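You operate a simulated robot arm through the tools that you are given. There is no shell and no other tool.

You are at the controls of a simulated robot arm. One attempt, no reset.

TASK
The double block has tripped: move the bigger charger to the single block, then reset.
Fine: switch its socket off before the plug comes out; switch the single block on once the plug is in; both chargers end lit.

It is judged by the outcome, as a careful person would: the job done as asked, and still so three seconds after it is handed in. It fails if anything else is knocked over, pushed out of place, dropped, spilled or broken.

THE ROBOT
A 6-joint arm with a four-finger gripper, fixed in place. Base frame: the origin is on the floor under the middle of its stand, x ahead of it, y to its left, z up. Lengths are in mm, angles in degrees, forces in N, time in s.
It reaches about 1012 mm from its shoulder. Its first joint turns from -166.0 to 166.0 degrees. Payload 3.43 kg.
The tool frame sits at the grasp point between the pads (the TCP): z along the fingers, y along the line on which they close. The tips reach 30 mm beyond it. The gripper opens to 120 mm; its body begins 85 mm behind the TCP.
Orientation is told as [roll, pitch, yaw] about the base's x, y, z axes, in that order, counted from this pose: with the fingers straight down and closing along the base's y, the tool's x points along the base's -x, its y along +y and its z along -z.

THE INTERFACE
- The arm moves only by the tool play_rows. Its argument "plan" is a list of rows, each a list of 7 numbers: the gripper command, from -1 (shut) to 1 (fully open), values between in proportion, then the shift along the base's x, y, z in mm, then the turn, a rotation vector about the base's x, y, z in degrees. In form: [[gripper, tx, ty, tz, rx, ry, rz], ...]. A call has 1 to 20 rows; each row is the pose to reach, as a shift and turn from the pose commanded when the call began. A row lasts 0.2 s, in which the tool goes at most 50 mm and 8.6 degrees; a call with a longer step from one row to the next is refused whole, and so is a gripper value outside its range. A pose out of reach is approached as far as the arm can. The call stops where the force on the tool passes 40 N (or 10 N more than at its start, if that is more) or the arm is blocked; 0.2 s more then pass. Each finger travels about 136.2 mm/s and halts on what it meets, pressing with about 29 N; the grip force reading is that of the motor and also rises with nothing between the fingers. The clock runs only during rows and for 0.2 s after the last one: add rows that repeat a pose to give the fingers time. It gives the time, the measured TCP pose, the force on the tool (base axes), the opening and the grip force at its end, in the units of the frame above (readings bear some noise), with the torque about the TCP (base axes, N m) and any sound that the robot's microphone picked up, and new pictures: "pictures" is both (left out), scene, wrist or none.
- Cameras (640 x 400 px; columns grow to the right, rows downward): "scene" is fixed at [399.8, 650.8, 1389.8]; the picture's right is [-0.85, 0.52, 0.00], its down [0.49, 0.81, -0.31] and it looks along [-0.16, -0.26, -0.95] (base axes); focal length 214 px, centre (320, 200). "wrist" rides on the gripper at [71, -17, -121] in the tool frame; the picture's right is [0.23, 0.97, 0.00], its down [-0.81, 0.19, -0.55] and it looks along [-0.54, 0.13, 0.83] (tool axes); focal length 275 px, centre (320, 200). There is no depth. A picture from a camera that has moved, and an enlarged one, comes with that camera's place and axes in the base frame and with its lens.
- close_up(camera, box): a new picture of the part [left, top, right, bottom] of that camera's present view, enlarged. The clock stands still meanwhile.
- finish_job(): hands the job in; it is judged then, once.

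Nothing tells you positions but the pictures and the camera data. Unless the task says otherwise, let go and move clear before handing in.

The tools are called after "Call:" as a command line: name --pt "numbers of a row" for each row, then --argument value for the rest, lists and objects as JSON in quotes. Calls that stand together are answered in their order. play_rows: Moves the arm, as the interface text tells. Its arguments: {"type":"object","properties":{"plan":{"type":"array"},"pictures":{"type":"string","enum":["both","scene","wrist","none"]}},"required":["plan"]} The other tools are called the same way: close_up (camera, box) takes an enlarged picture of a part of a camera's view; finish_job () hands the job in.

At the start:

```text
time_s: 0.0
position: [215.3, 427.8, 1095.1]
ee_rot: [0.1, 0.1, 0.1]
force: [-0.1, -0.7, 0.4]
wrist_torque: [0.02, 0.03, -0.01]
grip_width: 119.8
grip_force: 0.1
```

scene: 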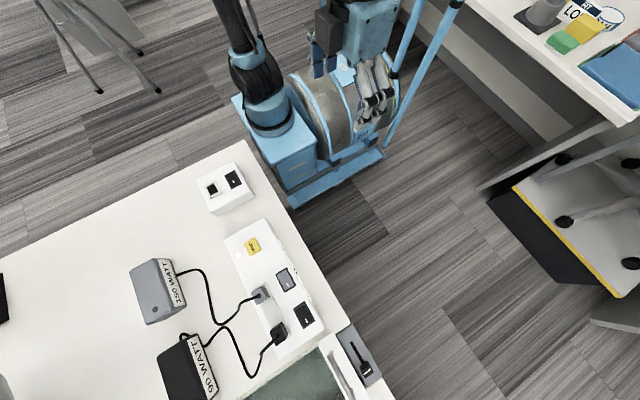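
wrist: 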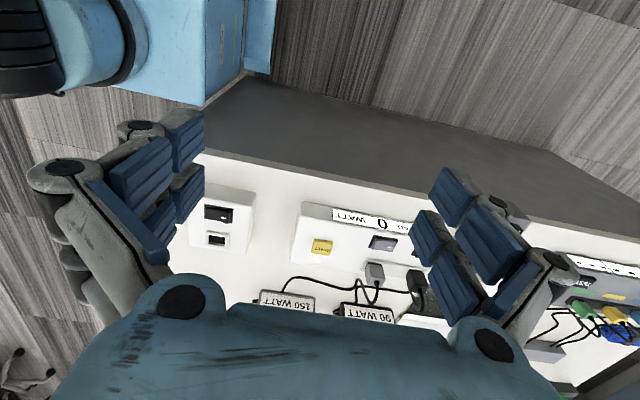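

I see a table with a double block (two plugs, two rocker switches, a yellow reset button), a single block next to it, and two chargers. I'll take enlarged views first to see details.

Call:
close_up --camera "scene" --box '[190, 150, 350, 250]'

Call:
close_up --camera "scene" --box '[220, 220, 348, 360]'

Call:
close_up --camera "scene" --box '[110, 240, 270, 400]'

Call:
close_up --camera "wrist" --box '[180, 180, 480, 340]'

```text
4.00 times, centred on (270, 200) of scene
camera zoom: at [399.8, 650.8, 1389.8], right [-0.85, 0.52, 0.0], down [0.49, 0.81, -0.31], along [-0.16, -0.26, -0.95], focal length 858 px, centre (520, 200)
```

zoom: 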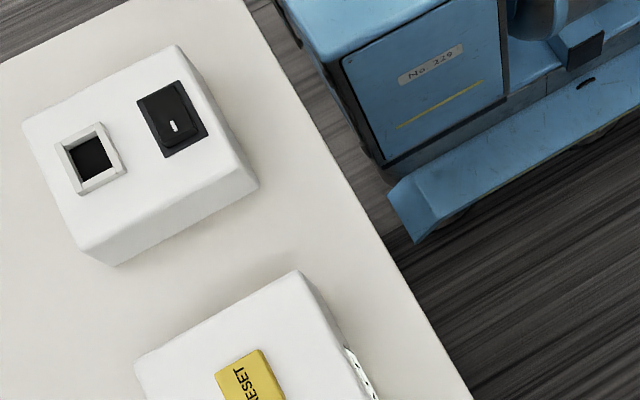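

```text
2.86 times, centred on (284, 290) of scene
camera zoom: at [399.8, 650.8, 1389.8], right [-0.85, 0.52, 0.0], down [0.49, 0.81, -0.31], along [-0.16, -0.26, -0.95], focal length 613 px, centre (423, -57)
```

zoom: 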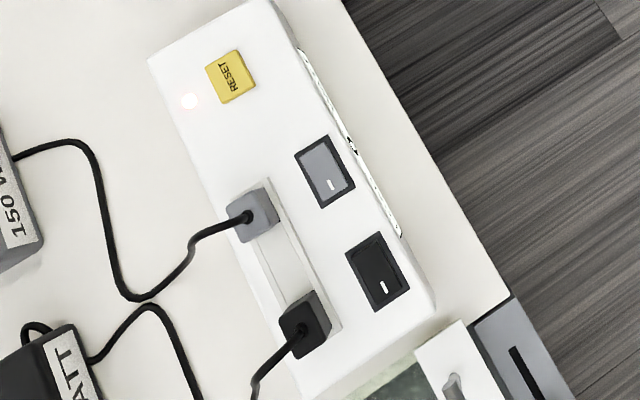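

```text
2.50 times, centred on (190, 320) of scene
camera zoom: at [399.8, 650.8, 1389.8], right [-0.85, 0.52, 0.0], down [0.49, 0.81, -0.31], along [-0.16, -0.26, -0.95], focal length 536 px, centre (645, -100)
```

zoom: 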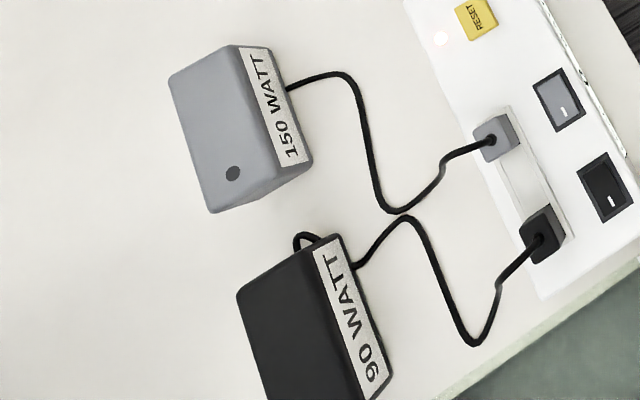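

```text
2.13 times, centred on (330, 260) of wrist
camera zoom: at [144.2, 408.9, 1216.1], right [-0.23, 0.97, 0.0], down [0.81, 0.19, 0.55], along [0.54, 0.13, -0.83], focal length 587 px, centre (299, 72)
```

zoom: 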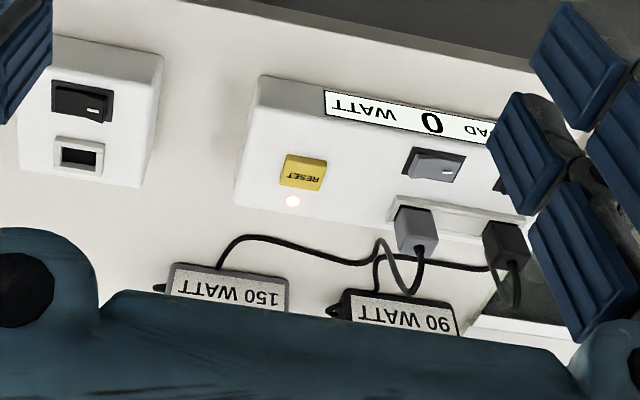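

The double block shows a red trip light, with a grey plug and a black plug near x≈562 (y≈623 and 722), rockers near x≈489, and RESET near (528, 505). The single block is near y≈297. I'll move above the double block to look closer and trace the cables.

Call:
play_rows --pt "1 40 40 -10 0 0 0" --pt "1 80 80 -30 0 0 0" --pt "1 110 115 -50 0 0 0" --pt "1 135 150 -70 0 0 0" --pt "1 135 150 -70 0 0 0"

```text
refused: row 1 steps farther than a row can; nothing moved
```

My first row was slightly longer than the 50 mm limit, so I'm shortening the steps for the same move above the double block.

Call:
play_rows --pt "1 30 33 -10 0 0 0" --pt "1 60 66 -28 0 0 0" --pt "1 88 98 -46 0 0 0" --pt "1 115 128 -60 0 0 0" --pt "1 135 150 -70 0 0 0" --pt "1 135 150 -70 0 0 0"

```text
time_s: 1.4
position: [337.3, 574.0, 1026.1]
ee_rot: [0.0, -0.7, 0.0]
force: [0.4, 0.1, 0.3]
wrist_torque: [0.0, 0.0, -0.01]
grip_width: 120.0
grip_force: 0.1
camera wrist: at [264.8, 555.4, 1145.5], right [-0.23, 0.97, 0.0], down [0.8, 0.19, 0.56], along [0.55, 0.13, -0.83], focal length 275 px, centre (320, 200)
```

scene: 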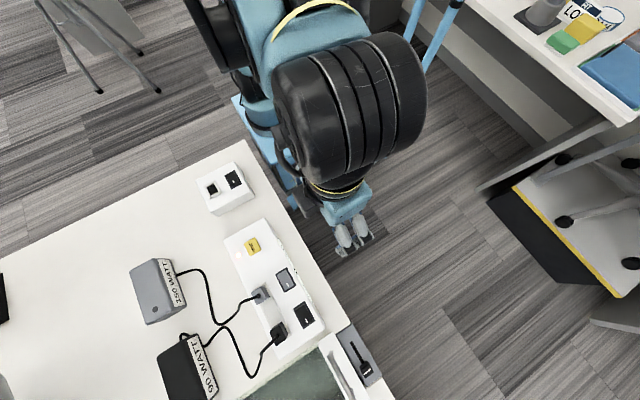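
wrist: 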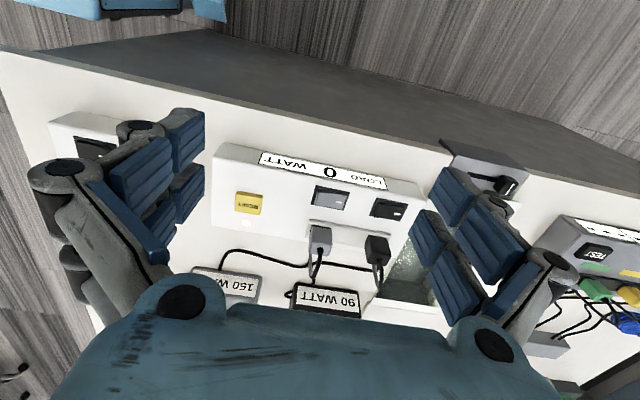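

The view covers the whole double block, its load display and the cables. I'll enlarge the plug and cable areas to trace which charger feeds which plug.

Call:
close_up --camera "wrist" --box '[190, 210, 410, 325]'

Call:
close_up --camera "wrist" --box '[200, 140, 440, 290]'

Call:
close_up --camera "scene" --box '[170, 255, 300, 360]'

Call:
close_up --camera "scene" --box '[200, 290, 250, 340]'

```text
2.91 times, centred on (300, 268) of wrist
camera zoom: at [264.8, 555.4, 1145.5], right [-0.23, 0.97, 0.0], down [0.8, 0.19, 0.56], along [0.55, 0.13, -0.83], focal length 801 px, centre (378, 4)
```

zoom: 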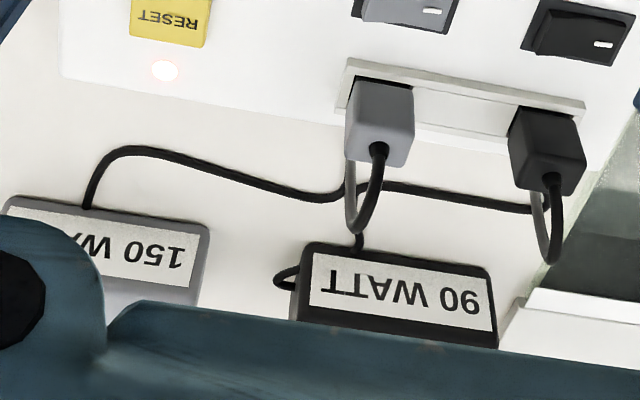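

```text
2.67 times, centred on (320, 215) of wrist
camera zoom: at [264.8, 555.4, 1145.5], right [-0.23, 0.97, 0.0], down [0.8, 0.19, 0.56], along [0.55, 0.13, -0.83], focal length 734 px, centre (320, 160)
```

zoom: 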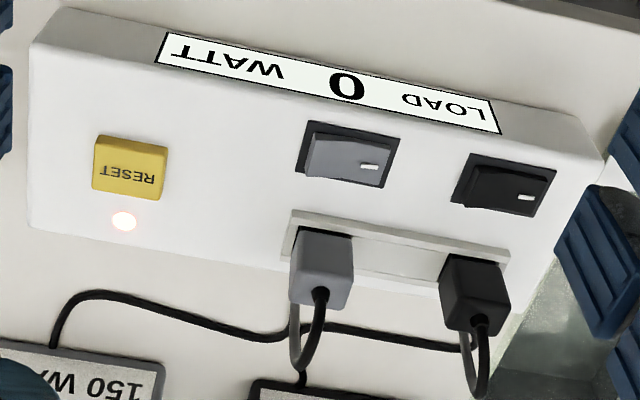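

```text
3.81 times, centred on (235, 308) of scene
camera zoom: at [399.8, 650.8, 1389.8], right [-0.85, 0.52, 0.0], down [0.49, 0.81, -0.31], along [-0.16, -0.26, -0.95], focal length 817 px, centre (644, -210)
```

zoom: 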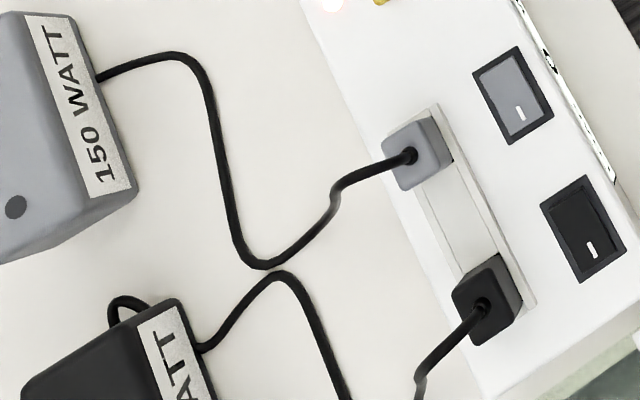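

```text
8.00 times, centred on (225, 315) of scene
camera zoom: at [399.8, 650.8, 1389.8], right [-0.85, 0.52, 0.0], down [0.49, 0.81, -0.31], along [-0.16, -0.26, -0.95], focal length 1716 px, centre (1080, -720)
```

zoom: 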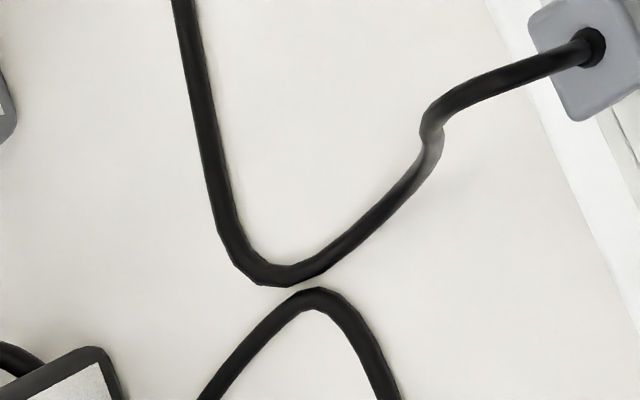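

The tracing is clear: the 150 W (bigger) charger feeds the grey plug at y≈624, and the 90 W feeds the black plug. Next I'll look at the single block from closer to learn its rocker's state and socket shape.

Call:
play_rows --pt "1 0 -45 -5 0 0 0" --pt "1 0 -90 -10 0 0 0" --pt "1 0 -135 -20 0 0 0" --pt "1 0 -180 -30 0 0 0" --pt "1 0 -225 -40 0 0 0" --pt "1 0 -255 -50 0 0 0" --pt "1 0 -255 -50 0 0 0" --pt "1 0 -255 -50 0 0 0" --pictures "wrist"

```text
time_s: 3.2
position: [336.8, 320.5, 977.2]
ee_rot: [0.1, -0.5, 0.0]
force: [-0.2, -0.8, 0.7]
wrist_torque: [0.01, 0.0, 0.0]
grip_width: 119.9
grip_force: 0.1
camera wrist: at [264.4, 303.9, 1096.6], right [-0.23, 0.97, 0.0], down [0.8, 0.19, 0.56], along [0.55, 0.13, -0.83], focal length 275 px, centre (320, 200)
```

wrist: 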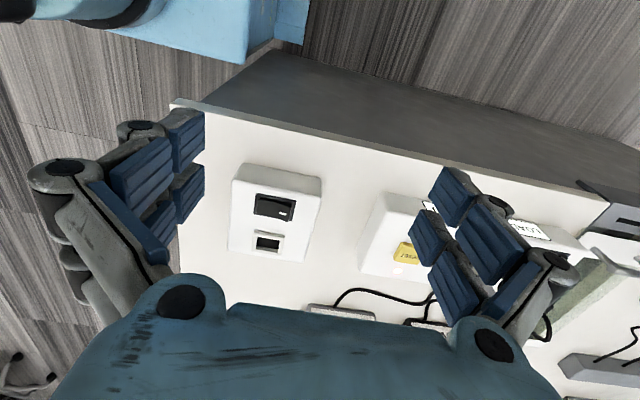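

The single block is clearly visible between the fingers. I'll enlarge it to read the rocker's position and the socket.

Call:
close_up --camera "wrist" --box '[220, 155, 332, 275]'

Call:
close_up --camera "wrist" --box '[300, 180, 460, 330]'

```text
3.33 times, centred on (276, 215) of wrist
camera zoom: at [264.4, 303.9, 1096.6], right [-0.23, 0.97, 0.0], down [0.8, 0.19, 0.56], along [0.55, 0.13, -0.83], focal length 918 px, centre (467, 150)
```

zoom: 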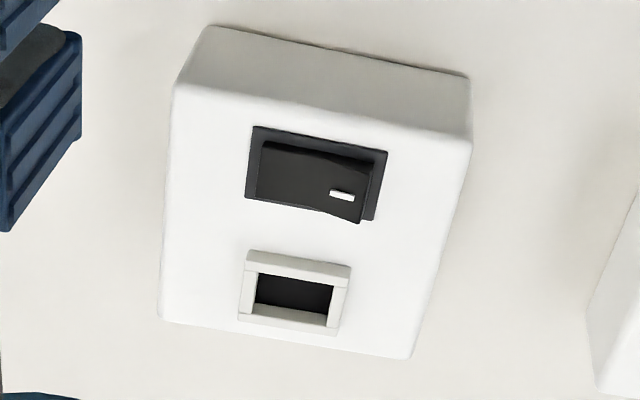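

```text
2.67 times, centred on (380, 255) of wrist
camera zoom: at [264.4, 303.9, 1096.6], right [-0.23, 0.97, 0.0], down [0.8, 0.19, 0.56], along [0.55, 0.13, -0.83], focal length 734 px, centre (160, 53)
```

zoom: 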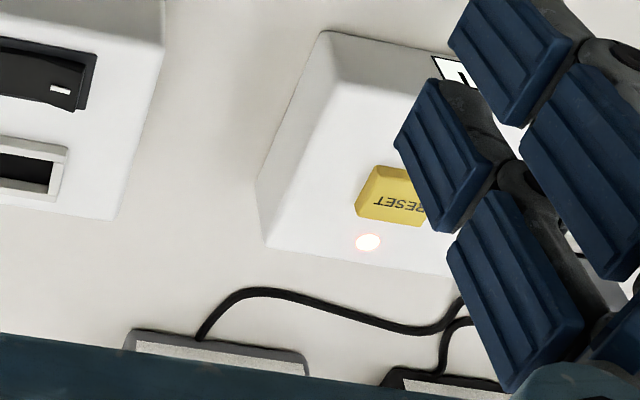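

The single block's rocker is off: its marked (+y) end is raised, and the double block's marked ends are pressed in (on). To switch the grey socket off I'll press the −y end of its rocker, so I'm closing the gripper and moving above it for an aligned view.

Call:
play_rows --pt "0.3 19 40 -2 0 0 0" --pt "-0.3 38 80 -4 0 0 0" --pt "-1 57 120 -6 0 0 0" --pt "-1 76 160 -8 0 0 0" --pt "-1 95 200 -10 0 0 0" --pt "-1 114 240 -12 0 0 0" --pt "-1 130 283 -15 0 0 0" --pt "-1 130 283 -15 0 0 0" --pt "-1 130 283 -15 0 0 0"

```text
time_s: 5.2
position: [467.6, 604.9, 961.4]
ee_rot: [0.1, -0.5, 0.0]
force: [-0.9, 0.5, 0.0]
wrist_torque: [-0.04, 0.0, 0.01]
grip_width: 0.0
grip_force: 28.7
camera wrist: at [395.3, 587.0, 1081.2], right [-0.23, 0.97, 0.0], down [0.8, 0.19, 0.56], along [0.55, 0.13, -0.83], focal length 275 px, centre (320, 200)
```

scene: 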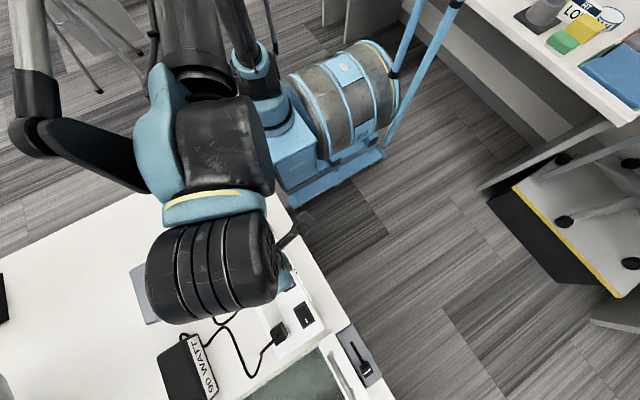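
wrist: 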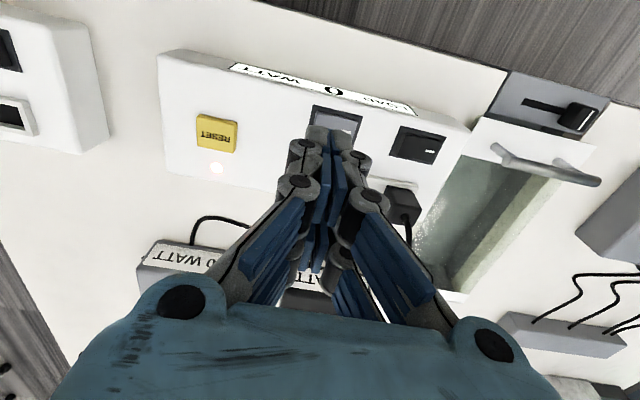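

The closed tips are just short of the grey rocker in the view. I'll enlarge this area to locate the rocker's raised −y end and the block's details precisely.

Call:
close_up --camera "wrist" --box '[260, 80, 460, 205]'

Call:
close_up --camera "wrist" --box '[150, 50, 310, 200]'

```text
3.20 times, centred on (360, 142) of wrist
camera zoom: at [395.3, 587.0, 1081.2], right [-0.23, 0.97, 0.0], down [0.8, 0.19, 0.56], along [0.55, 0.13, -0.83], focal length 881 px, centre (192, 384)
```

zoom: 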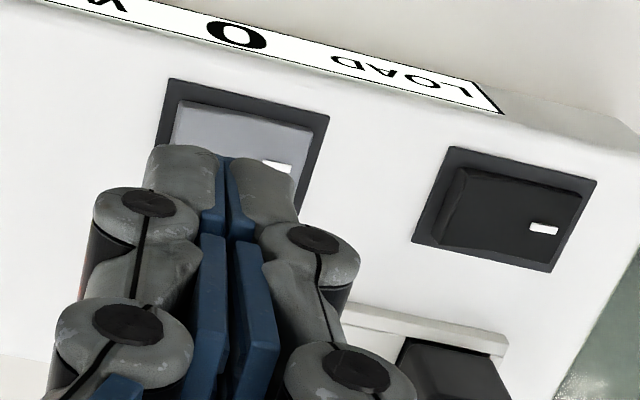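

```text
2.67 times, centred on (230, 125) of wrist
camera zoom: at [395.3, 587.0, 1081.2], right [-0.23, 0.97, 0.0], down [0.8, 0.19, 0.56], along [0.55, 0.13, -0.83], focal length 734 px, centre (560, 400)
```

zoom: 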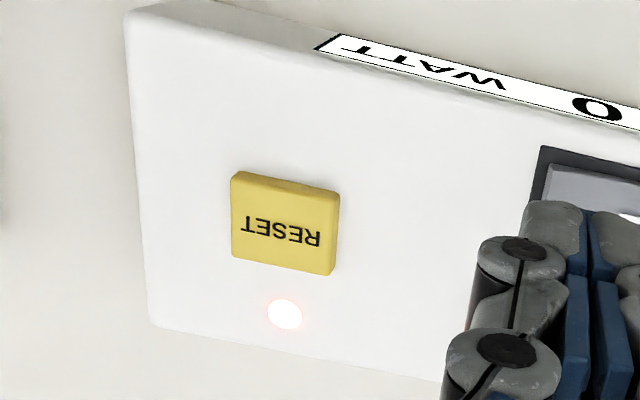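

The block's top is at z≈795, the grey rocker's centre is near (489, 623), and its raised −y end is near y≈600. I'll move over that end and come down to leave the tips about 20 mm above it, then check alignment.

Call:
play_rows --pt "-1 11 -2 -10 0 0 0" --pt "-1 21 -3 -30 0 0 0" --pt "-1 21 -3 -60 0 0 0" --pt "-1 21 -3 -90 0 0 0" --pt "-1 21 -3 -110 0 0 0" --pt "-1 21 -3 -110 0 0 0"

```text
time_s: 6.6
position: [487.1, 603.3, 851.1]
ee_rot: [0.1, -0.6, -0.1]
force: [0.9, 0.0, -0.2]
wrist_torque: [0.0, -0.01, -0.02]
grip_width: 0.0
grip_force: 29.1
camera wrist: at [414.2, 585.4, 970.4], right [-0.23, 0.97, 0.0], down [0.8, 0.19, 0.56], along [0.55, 0.13, -0.83], focal length 275 px, centre (320, 200)
```

scene: 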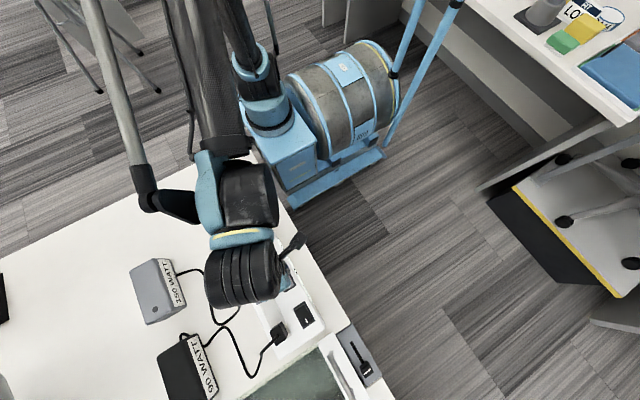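
wrist: 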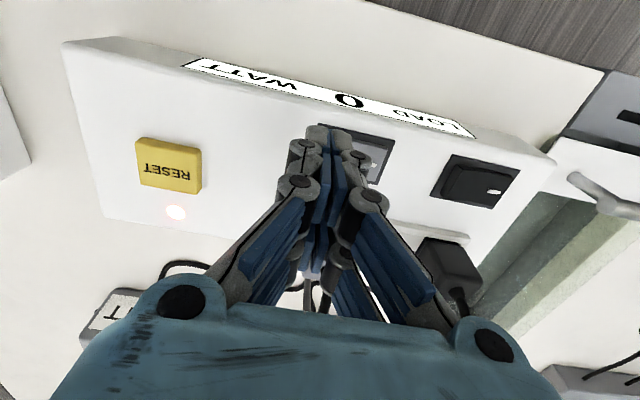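

Call:
close_up --camera "wrist" --box '[270, 100, 430, 200]'

Call:
close_up --camera "wrist" --box '[380, 130, 540, 320]'

```text
4.00 times, centred on (350, 150) of wrist
camera zoom: at [414.2, 585.4, 970.4], right [-0.23, 0.97, 0.0], down [0.8, 0.19, 0.56], along [0.55, 0.13, -0.83], focal length 1101 px, centre (200, 400)
```

zoom: 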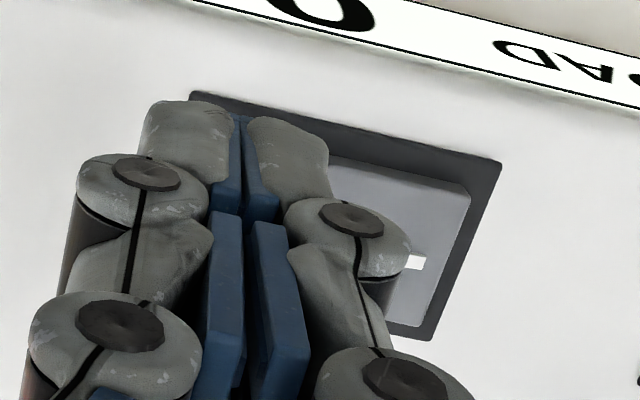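

```text
2.11 times, centred on (460, 225) of wrist
camera zoom: at [414.2, 585.4, 970.4], right [-0.23, 0.97, 0.0], down [0.8, 0.19, 0.56], along [0.55, 0.13, -0.83], focal length 580 px, centre (25, 147)
```

zoom: 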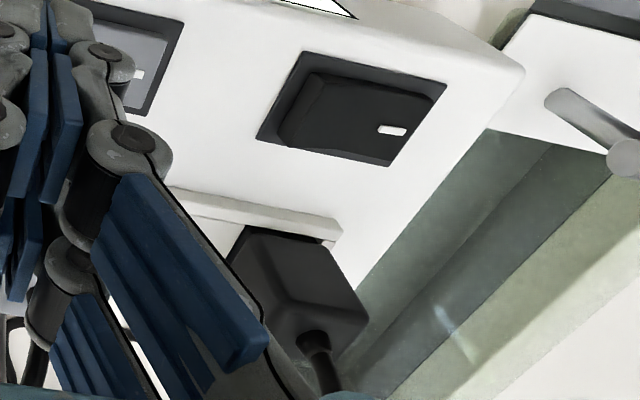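

The frame of the grey rocker spans y 598–651 and x 471–507, and the closed tips sit over its raised −y end. Pressing down slowly now, watching the force and sound.

Call:
play_rows --pt "-1 0 -1 -8 0 0 0" --pt "-1 0 -1 -14 0 0 0" --pt "-1 0 -1 -17 0 0 0" --pt "-1 0 -1 -19 0 0 0" --pt "-1 0 -1 -21 0 0 0" --pt "-1 0 -1 -23 0 0 0" --pt "-1 0 -1 -25 0 0 0"

```text
time_s: 8.2
position: [487.1, 600.3, 828.7]
ee_rot: [0.1, -0.6, 0.2]
force: [1.0, 7.5, 30.1]
wrist_torque: [0.41, 0.1, -0.03]
grip_width: 0.0
grip_force: 29.0
camera wrist: at [414.7, 581.9, 948.1], right [-0.23, 0.97, 0.0], down [0.8, 0.19, 0.56], along [0.55, 0.13, -0.83], focal length 275 px, centre (320, 200)
```

scene: 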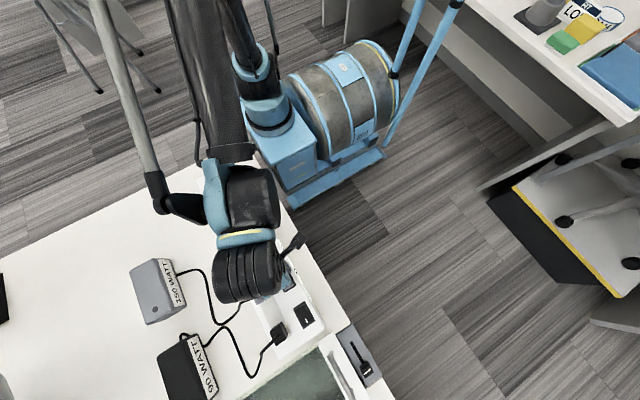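
wrist: 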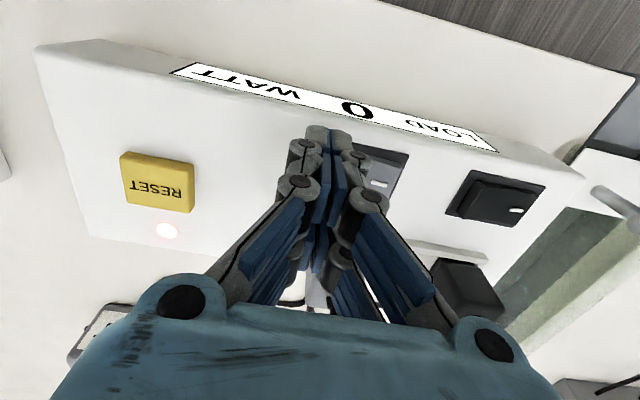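

The tips are pressing with 30 N at tip height ≈799, and no click was reported. I'll enlarge the view to see whether the rocker has tipped.

Call:
close_up --camera "wrist" --box '[280, 110, 560, 240]'

```text
2.29 times, centred on (420, 175) of wrist
camera zoom: at [414.7, 581.9, 948.1], right [-0.23, 0.97, 0.0], down [0.8, 0.19, 0.56], along [0.55, 0.13, -0.83], focal length 629 px, centre (91, 257)
```

zoom: 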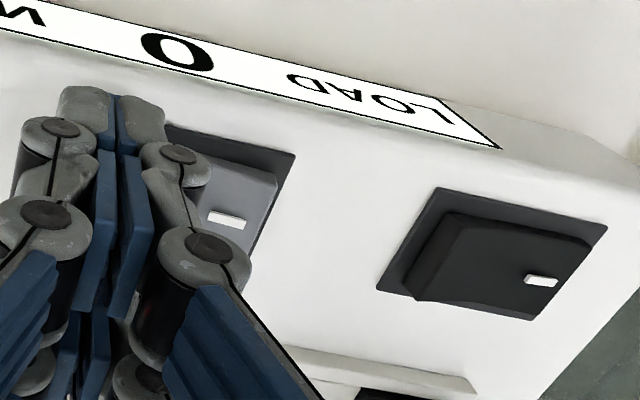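

It isn't conclusive from here, so I'll lift straight up and compare the grey rocker with the black one.

Call:
play_rows --pt "-1 0 0 8 0 0 0" --pt "-1 0 -5 30 0 0 0" --pt "-1 0 -25 60 0 0 0" --pt "-1 0 -50 80 0 0 0" --pt "-1 0 -60 80 0 0 0" --pt "-1 0 -60 80 0 0 0"

```text
time_s: 9.6
position: [486.6, 540.5, 906.5]
ee_rot: [0.1, -0.5, 0.1]
force: [0.2, -0.1, -0.5]
wrist_torque: [-0.01, 0.0, -0.02]
grip_width: 0.1
grip_force: 28.7
camera wrist: at [413.8, 522.5, 1026.7], right [-0.23, 0.97, 0.0], down [0.8, 0.19, 0.56], along [0.55, 0.13, -0.83], focal length 275 px, centre (320, 200)
```

scene: 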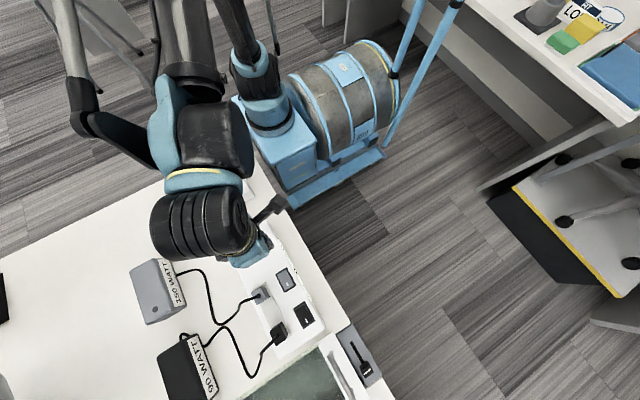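
wrist: 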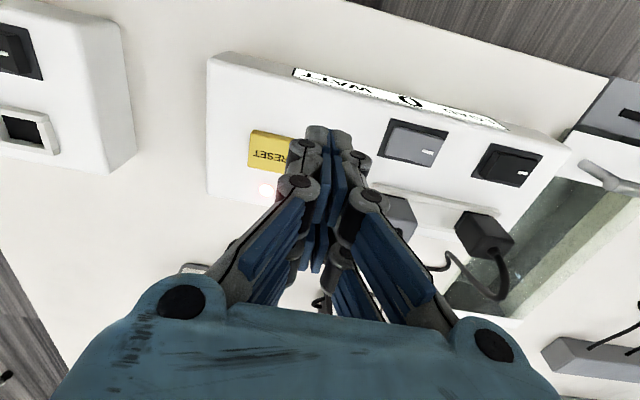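

Call:
close_up --camera "wrist" --box '[360, 100, 560, 225]'

Call:
close_up --camera "scene" --box '[225, 240, 335, 360]'

```text
3.20 times, centred on (460, 162) of wrist
camera zoom: at [413.8, 522.5, 1026.7], right [-0.23, 0.97, 0.0], down [0.8, 0.19, 0.56], along [0.55, 0.13, -0.83], focal length 881 px, centre (-128, 320)
```

zoom: 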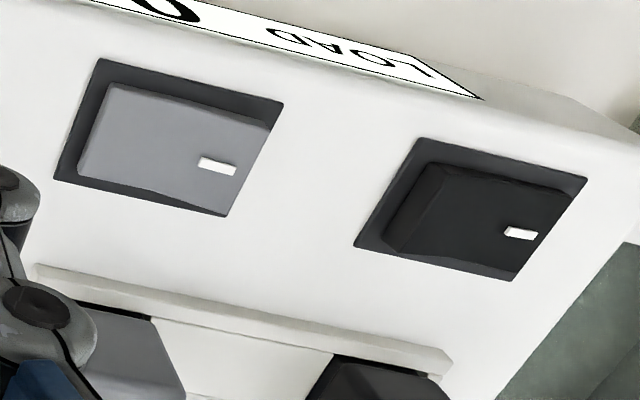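

```text
3.33 times, centred on (280, 300) of scene
camera zoom: at [399.8, 650.8, 1389.8], right [-0.85, 0.52, 0.0], down [0.49, 0.81, -0.31], along [-0.16, -0.26, -0.95], focal length 715 px, centre (453, -133)
```

zoom: 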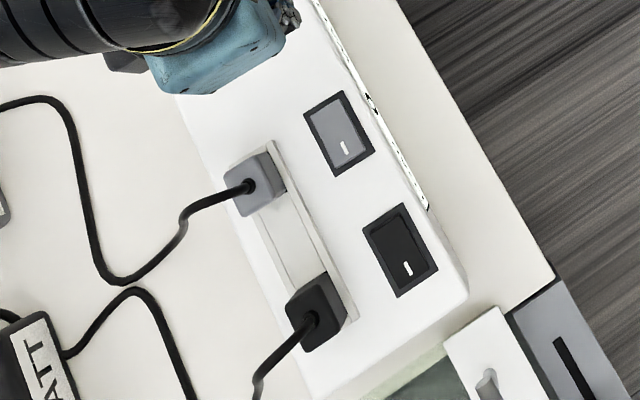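

The grey rocker has flipped: its marked end is now raised like the single block's "off" rocker, while the black one is still on. Next I'll open the gripper partway and move over the grey plug to line up.

Call:
play_rows --pt "-1 20 22 12 0 0 0" --pt "-0.5 40 45 18 0 0 0" --pt "0.0 60 68 20 0 0 0" --pt "0.1 73 83 20 0 0 0" --pt "0.1 73 83 20 0 0 0" --pt "0.1 73 83 20 0 0 0"

```text
time_s: 11.0
position: [559.1, 624.7, 926.9]
ee_rot: [0.2, -0.6, 0.1]
force: [-0.1, -0.1, 0.1]
wrist_torque: [-0.02, 0.0, 0.0]
grip_width: 65.9
grip_force: 0.1
camera wrist: at [487.6, 606.8, 1046.8], right [-0.23, 0.97, 0.0], down [0.8, 0.19, 0.56], along [0.55, 0.13, -0.83], focal length 275 px, centre (320, 200)
```

scene: 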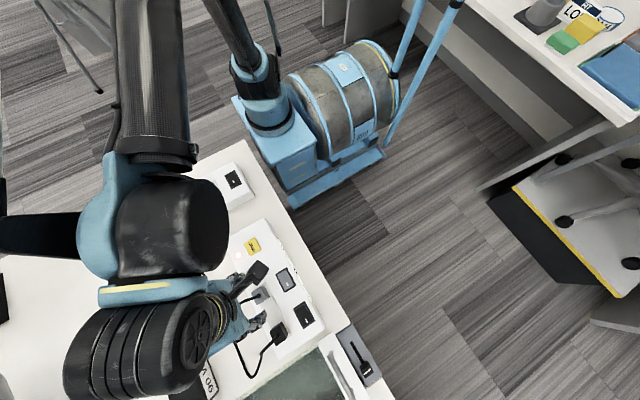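
wrist: 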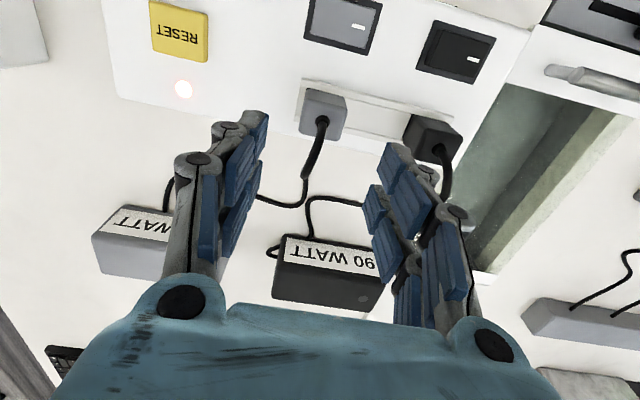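

Call:
close_up --camera "wrist" --box '[240, 60, 480, 210]'

Call:
close_up --camera "wrist" --box '[80, 170, 400, 340]'

Call:
close_up --camera "scene" --box '[210, 260, 330, 360]'

```text
2.67 times, centred on (360, 135) of wrist
camera zoom: at [487.6, 606.8, 1046.8], right [-0.23, 0.97, 0.0], down [0.8, 0.19, 0.56], along [0.55, 0.13, -0.83], focal length 734 px, centre (213, 373)
```

zoom: 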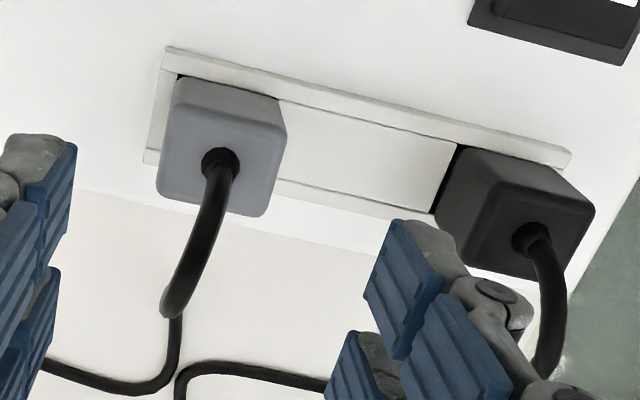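

```text
2.00 times, centred on (240, 255) of wrist
camera zoom: at [487.6, 606.8, 1046.8], right [-0.23, 0.97, 0.0], down [0.8, 0.19, 0.56], along [0.55, 0.13, -0.83], focal length 551 px, centre (480, 90)
```

zoom: 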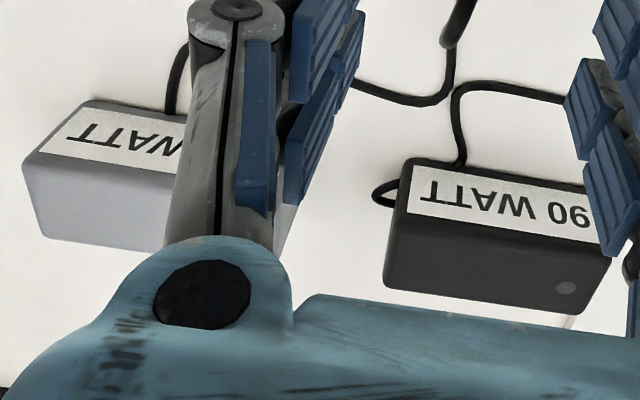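

```text
4.00 times, centred on (270, 310) of scene
camera zoom: at [399.8, 650.8, 1389.8], right [-0.85, 0.52, 0.0], down [0.49, 0.81, -0.31], along [-0.16, -0.26, -0.95], focal length 858 px, centre (520, -240)
```

zoom: 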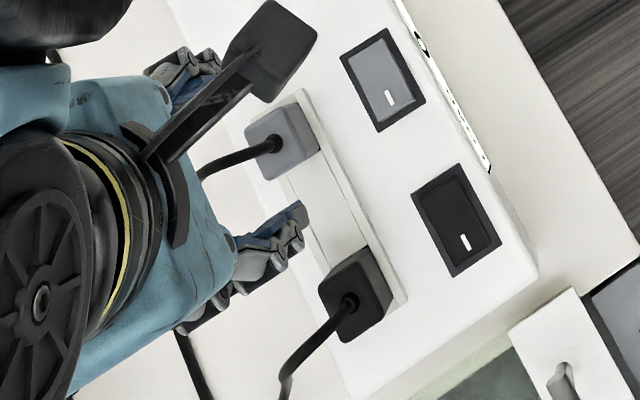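

The grey plug's top centre is at about (555, 625, 834), with its body about 32 mm square and its cable leaving toward +x between the fingers. I'll centre on it and descend so the tips stop just above the socket rim.

Call:
play_rows --pt "0.1 -4 0 -20 0 0 0" --pt "0.1 -4 0 -40 0 0 0" --pt "0.1 -4 0 -60 0 0 0" --pt "0.1 -4 0 -75 0 0 0" --pt "0.1 -4 0 -85 0 0 0" --pt "0.1 -4 0 -91 0 0 0" --pt "0.1 -4 0 -91 0 0 0"

```text
time_s: 12.6
position: [554.7, 624.7, 836.5]
ee_rot: [0.2, -0.6, 0.0]
force: [0.7, 0.9, -0.6]
wrist_torque: [-0.01, 0.0, -0.01]
grip_width: 65.9
grip_force: 0.0
camera wrist: at [482.6, 607.0, 956.0], right [-0.23, 0.97, 0.0], down [0.8, 0.19, 0.56], along [0.55, 0.13, -0.83], focal length 275 px, centre (320, 200)
```

scene: 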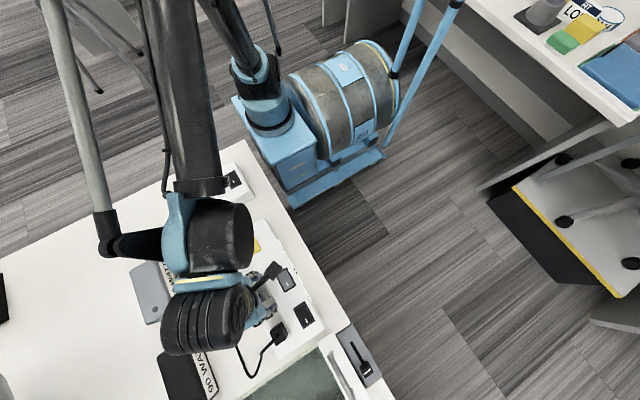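
wrist: 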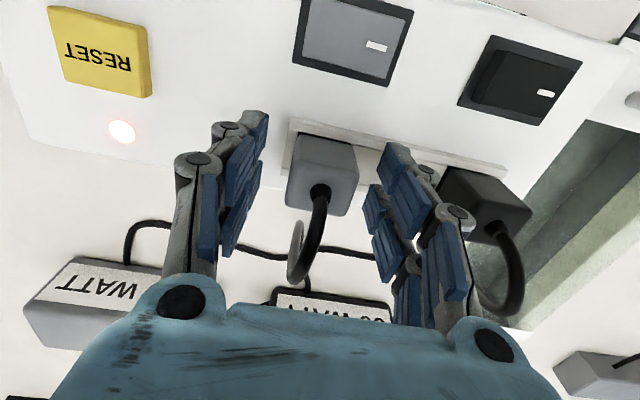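

Call:
close_up --camera "wrist" --box '[200, 90, 460, 250]'

```text
2.46 times, centred on (330, 170) of wrist
camera zoom: at [482.6, 607.0, 956.0], right [-0.23, 0.97, 0.0], down [0.8, 0.19, 0.56], along [0.55, 0.13, -0.83], focal length 678 px, centre (295, 274)
```

zoom: 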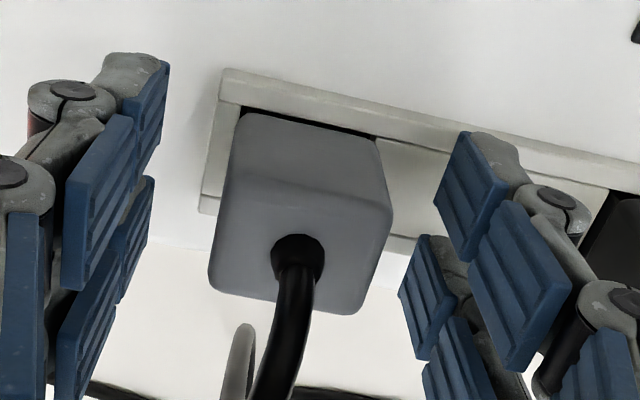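

The open fingers straddle the grey plug evenly, with tips above the rim. Closing on it now.

Call:
play_rows --pt "-0.3 0 0.5 0 0 0 0" --pt "-1 0 0.5 0 0 0 0" --pt "-1 0 0.5 0 0 0 0" --pt "-1 0 0.5 0 0 0 0" --pictures "wrist"

```text
time_s: 13.6
position: [555.8, 624.8, 837.6]
ee_rot: [0.0, -0.6, 0.0]
force: [-2.9, -12.7, -4.9]
wrist_torque: [-0.44, 0.06, 0.03]
grip_width: 33.2
grip_force: 29.0
camera wrist: at [483.4, 607.2, 955.9], right [-0.23, 0.97, 0.0], down [0.81, 0.19, 0.56], along [0.55, 0.13, -0.83], focal length 275 px, centre (320, 200)
```

wrist: 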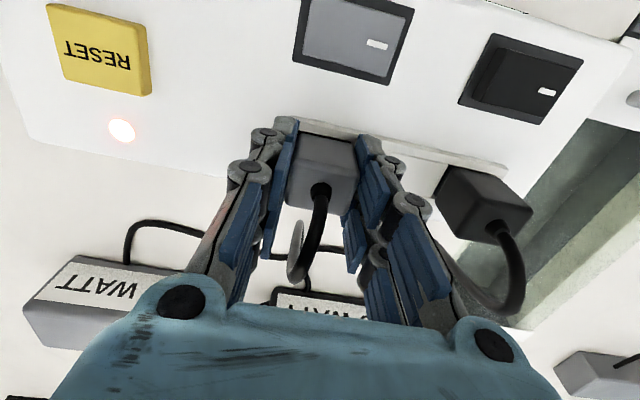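

The grip is firm on the plug at 33 mm with a small sideways load, so I'll ease 1 mm toward −y. Then I'll pull straight up.

Call:
play_rows --pt "-1 0 -1 0 0 0 0" --pt "-1 0 -1 4 0 0 0" --pt "-1 0 -1 9 0 0 0" --pt "-1 0 -1 16 0 0 0" --pt "-1 0 -1 26 0 0 0" --pt "-1 0 -1 40 0 0 0" --pt "-1 0 -1 55 0 0 0" --pt "-1 0 -1 65 0 0 0" --pt "-1 0 -1 65 0 0 0"

```text
time_s: 15.6
position: [556.2, 625.0, 903.1]
ee_rot: [0.2, -0.6, -0.1]
force: [-0.4, -0.6, -0.4]
wrist_torque: [0.0, 0.0, 0.0]
grip_width: 33.4
grip_force: 29.1
camera wrist: at [484.1, 606.6, 1021.5], right [-0.23, 0.97, 0.0], down [0.8, 0.19, 0.56], along [0.55, 0.13, -0.83], focal length 275 px, centre (320, 200)
```

scene: 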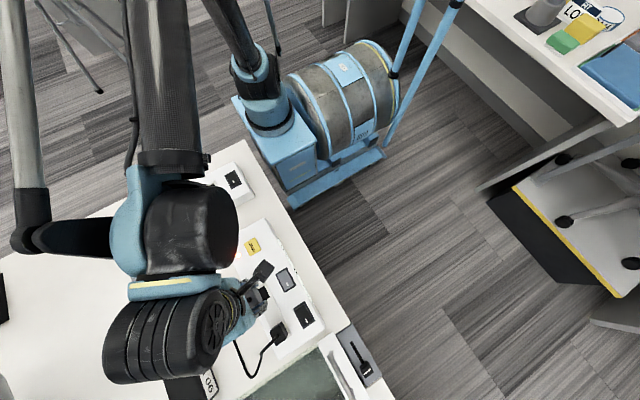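
wrist: 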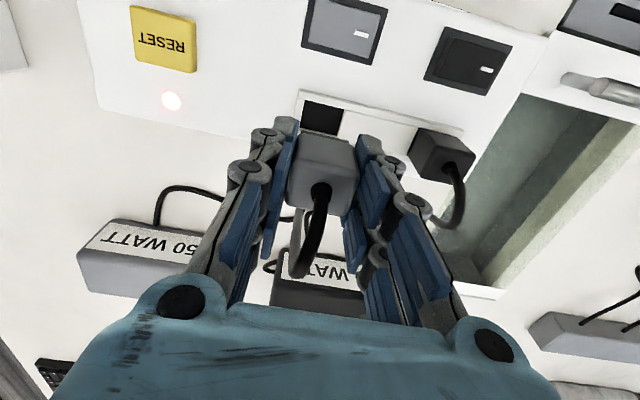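

The plug is out of the double block and held with no load on the tool. I'll look closer at the plug in the fingers and the empty socket, to know its shape before moving on.

Call:
close_up --camera "wrist" --box '[220, 80, 440, 300]'

Call:
close_up --camera "scene" --box '[200, 210, 340, 370]'

```text
1.82 times, centred on (330, 190) of wrist
camera zoom: at [484.1, 606.6, 1021.5], right [-0.23, 0.97, 0.0], down [0.8, 0.19, 0.56], along [0.55, 0.13, -0.83], focal length 500 px, centre (302, 218)
```

zoom: 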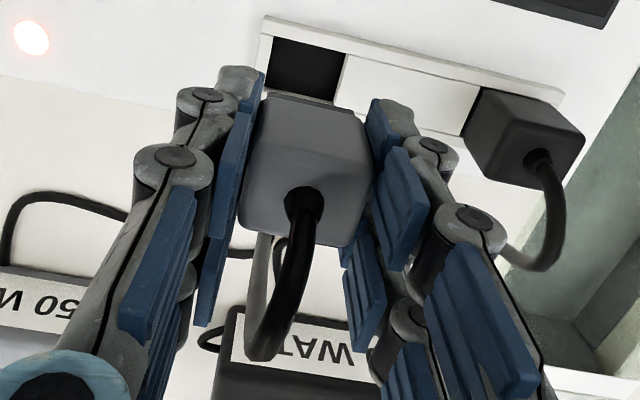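

```text
2.50 times, centred on (270, 290) of scene
camera zoom: at [399.8, 650.8, 1389.8], right [-0.85, 0.52, 0.0], down [0.49, 0.81, -0.31], along [-0.16, -0.26, -0.95], focal length 536 px, centre (445, -25)
```

zoom: 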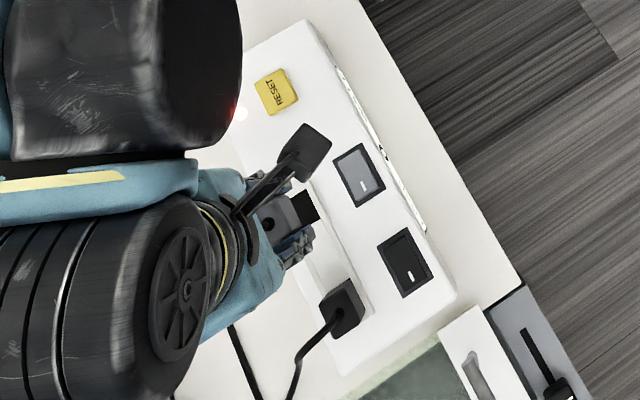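

The empty socket's opening spans about y 608–641, matching the plug. From the earlier view the single socket is centred near (552, 295). I'll carry the plug there at this height, slowly so the cable trails gently.

Call:
play_rows --pt "-1 0 -20 5 0 0 0" --pt "-1 0 -50 8 0 0 0" --pt "-1 0 -80 10 0 0 0" --pt "-1 -1 -112 10 0 0 0" --pt "-1 -1 -144 10 0 0 0" --pt "-1 -1 -176 10 0 0 0" --pt "-1 -2 -208 10 0 0 0" --pt "-1 -2 -240 10 0 0 0" --pt "-1 -3 -270 10 0 0 0" --pt "-1 -3 -300 10 0 0 0" --pt "-1 -4 -320 10 0 0 0" --pt "-1 -4 -330 10 0 0 0" --pt "-1 -4 -330 10 0 0 0"

```text
time_s: 18.4
position: [552.6, 292.5, 911.4]
ee_rot: [0.2, -0.6, 0.0]
force: [0.1, -0.2, -0.9]
wrist_torque: [-0.01, -0.02, -0.04]
grip_width: 33.2
grip_force: 28.8
camera wrist: at [480.1, 274.2, 1029.9], right [-0.23, 0.97, 0.0], down [0.8, 0.19, 0.56], along [0.55, 0.13, -0.83], focal length 275 px, centre (320, 200)
```

scene: 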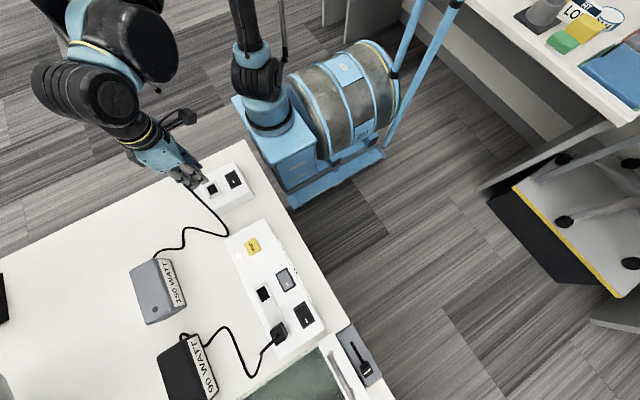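
wrist: 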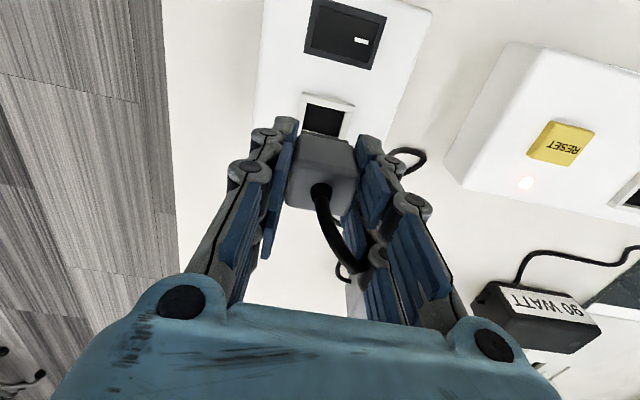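

The plug now hangs just above the single socket and both chargers are where they were. I'll zoom in to measure the socket opening against the plug.

Call:
close_up --camera "wrist" --box '[250, 60, 410, 220]'

Call:
close_up --camera "scene" --box '[150, 130, 270, 240]'

Call:
close_up --camera "scene" --box '[240, 260, 300, 320]'

```text
2.50 times, centred on (330, 140) of wrist
camera zoom: at [480.1, 274.2, 1029.9], right [-0.23, 0.97, 0.0], down [0.8, 0.19, 0.56], along [0.55, 0.13, -0.83], focal length 688 px, centre (295, 350)
```

zoom: 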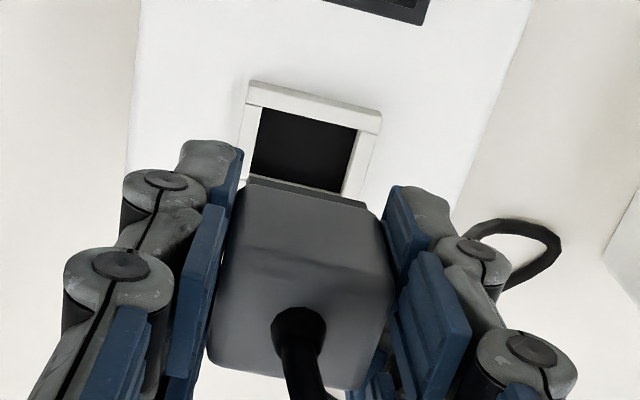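

```text
3.64 times, centred on (210, 185) of scene
camera zoom: at [399.8, 650.8, 1389.8], right [-0.85, 0.52, 0.0], down [0.49, 0.81, -0.31], along [-0.16, -0.26, -0.95], focal length 780 px, centre (720, 254)
```

zoom: 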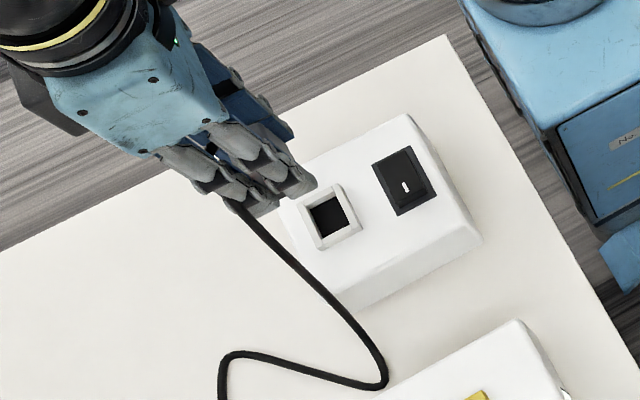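

```text
6.67 times, centred on (270, 290) of scene
camera zoom: at [399.8, 650.8, 1389.8], right [-0.85, 0.52, 0.0], down [0.49, 0.81, -0.31], along [-0.16, -0.26, -0.95], focal length 1430 px, centre (653, -400)
```

zoom: 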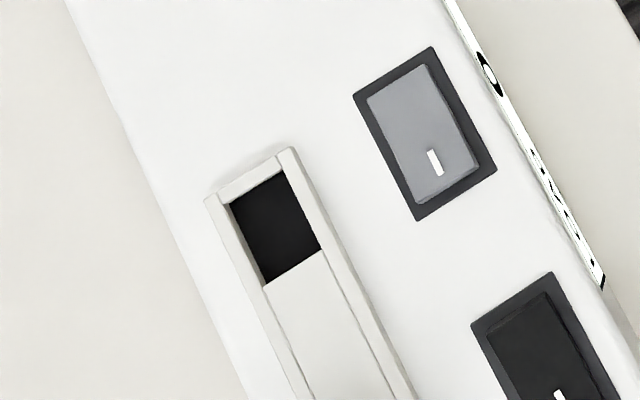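

Both blocks' sockets share the same x and height, and the single socket's centre is about 330 mm toward −y from the double's. So the seated tool pose should be near (556, 294, 837). I'll correct the offset and lower to just above the rim to check.

Call:
play_rows --pt "-1 3.4 1.7 0 0 0 0" --pt "-1 3.4 1.7 -15 0 0 0" --pt "-1 3.4 1.7 -30 0 0 0" --pt "-1 3.4 1.7 -42 0 0 0" --pt "-1 3.4 1.7 -50 0 0 0" --pt "-1 3.4 1.7 -50 0 0 0" --pt "-1 3.4 1.7 -50 0 0 0"

Call:
close_up --camera "wrist" --box '[250, 60, 410, 220]'

Call:
close_up --camera "scene" --box '[150, 130, 270, 240]'

```text
time_s: 20.0
position: [555.8, 293.7, 861.9]
ee_rot: [0.2, -0.7, 0.1]
force: [0.4, -0.4, -0.2]
wrist_torque: [0.02, 0.02, 0.0]
grip_width: 33.1
grip_force: 29.1
camera wrist: at [483.9, 276.4, 981.7], right [-0.23, 0.97, 0.0], down [0.8, 0.19, 0.56], along [0.55, 0.13, -0.83], focal length 275 px, centre (320, 200)
```

scene: 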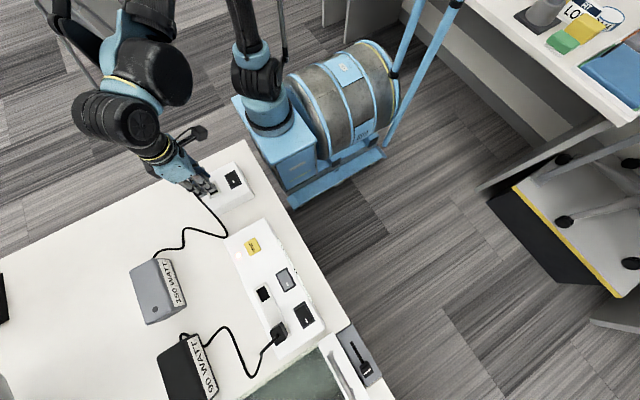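
wrist: 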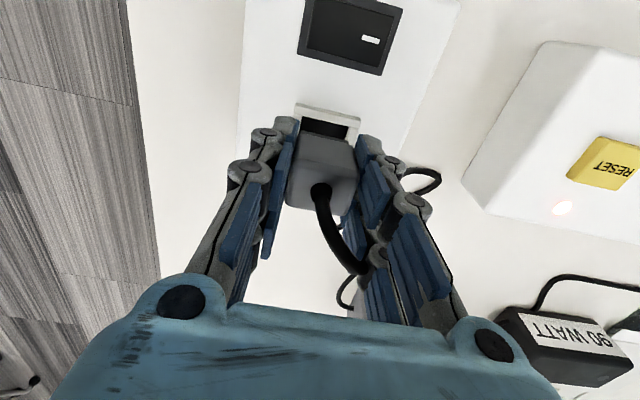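

```text
2.50 times, centred on (330, 140) of wrist
camera zoom: at [483.9, 276.4, 981.7], right [-0.23, 0.97, 0.0], down [0.8, 0.19, 0.56], along [0.55, 0.13, -0.83], focal length 688 px, centre (295, 350)
```

zoom: 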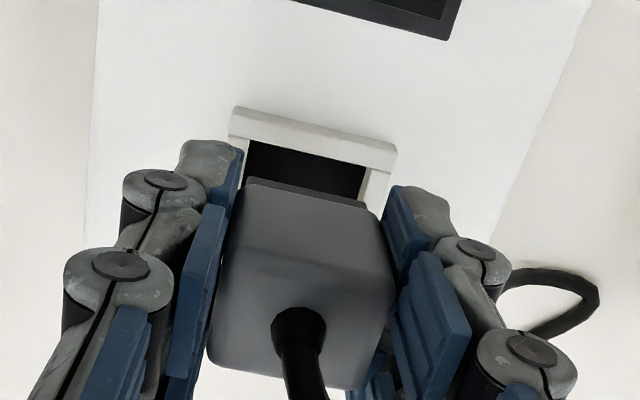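

```text
3.64 times, centred on (210, 185) of scene
camera zoom: at [399.8, 650.8, 1389.8], right [-0.85, 0.52, 0.0], down [0.49, 0.81, -0.31], along [-0.16, -0.26, -0.95], focal length 780 px, centre (720, 254)
```

zoom: 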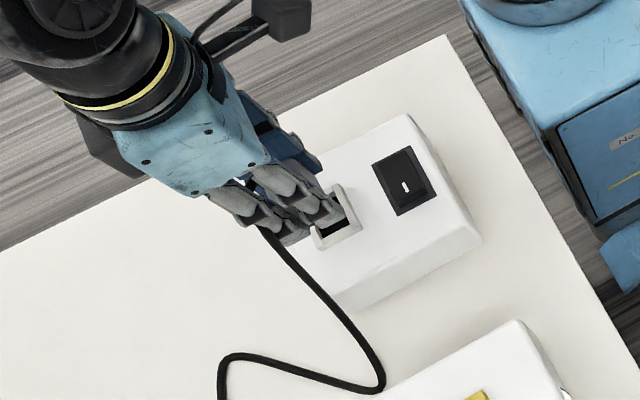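

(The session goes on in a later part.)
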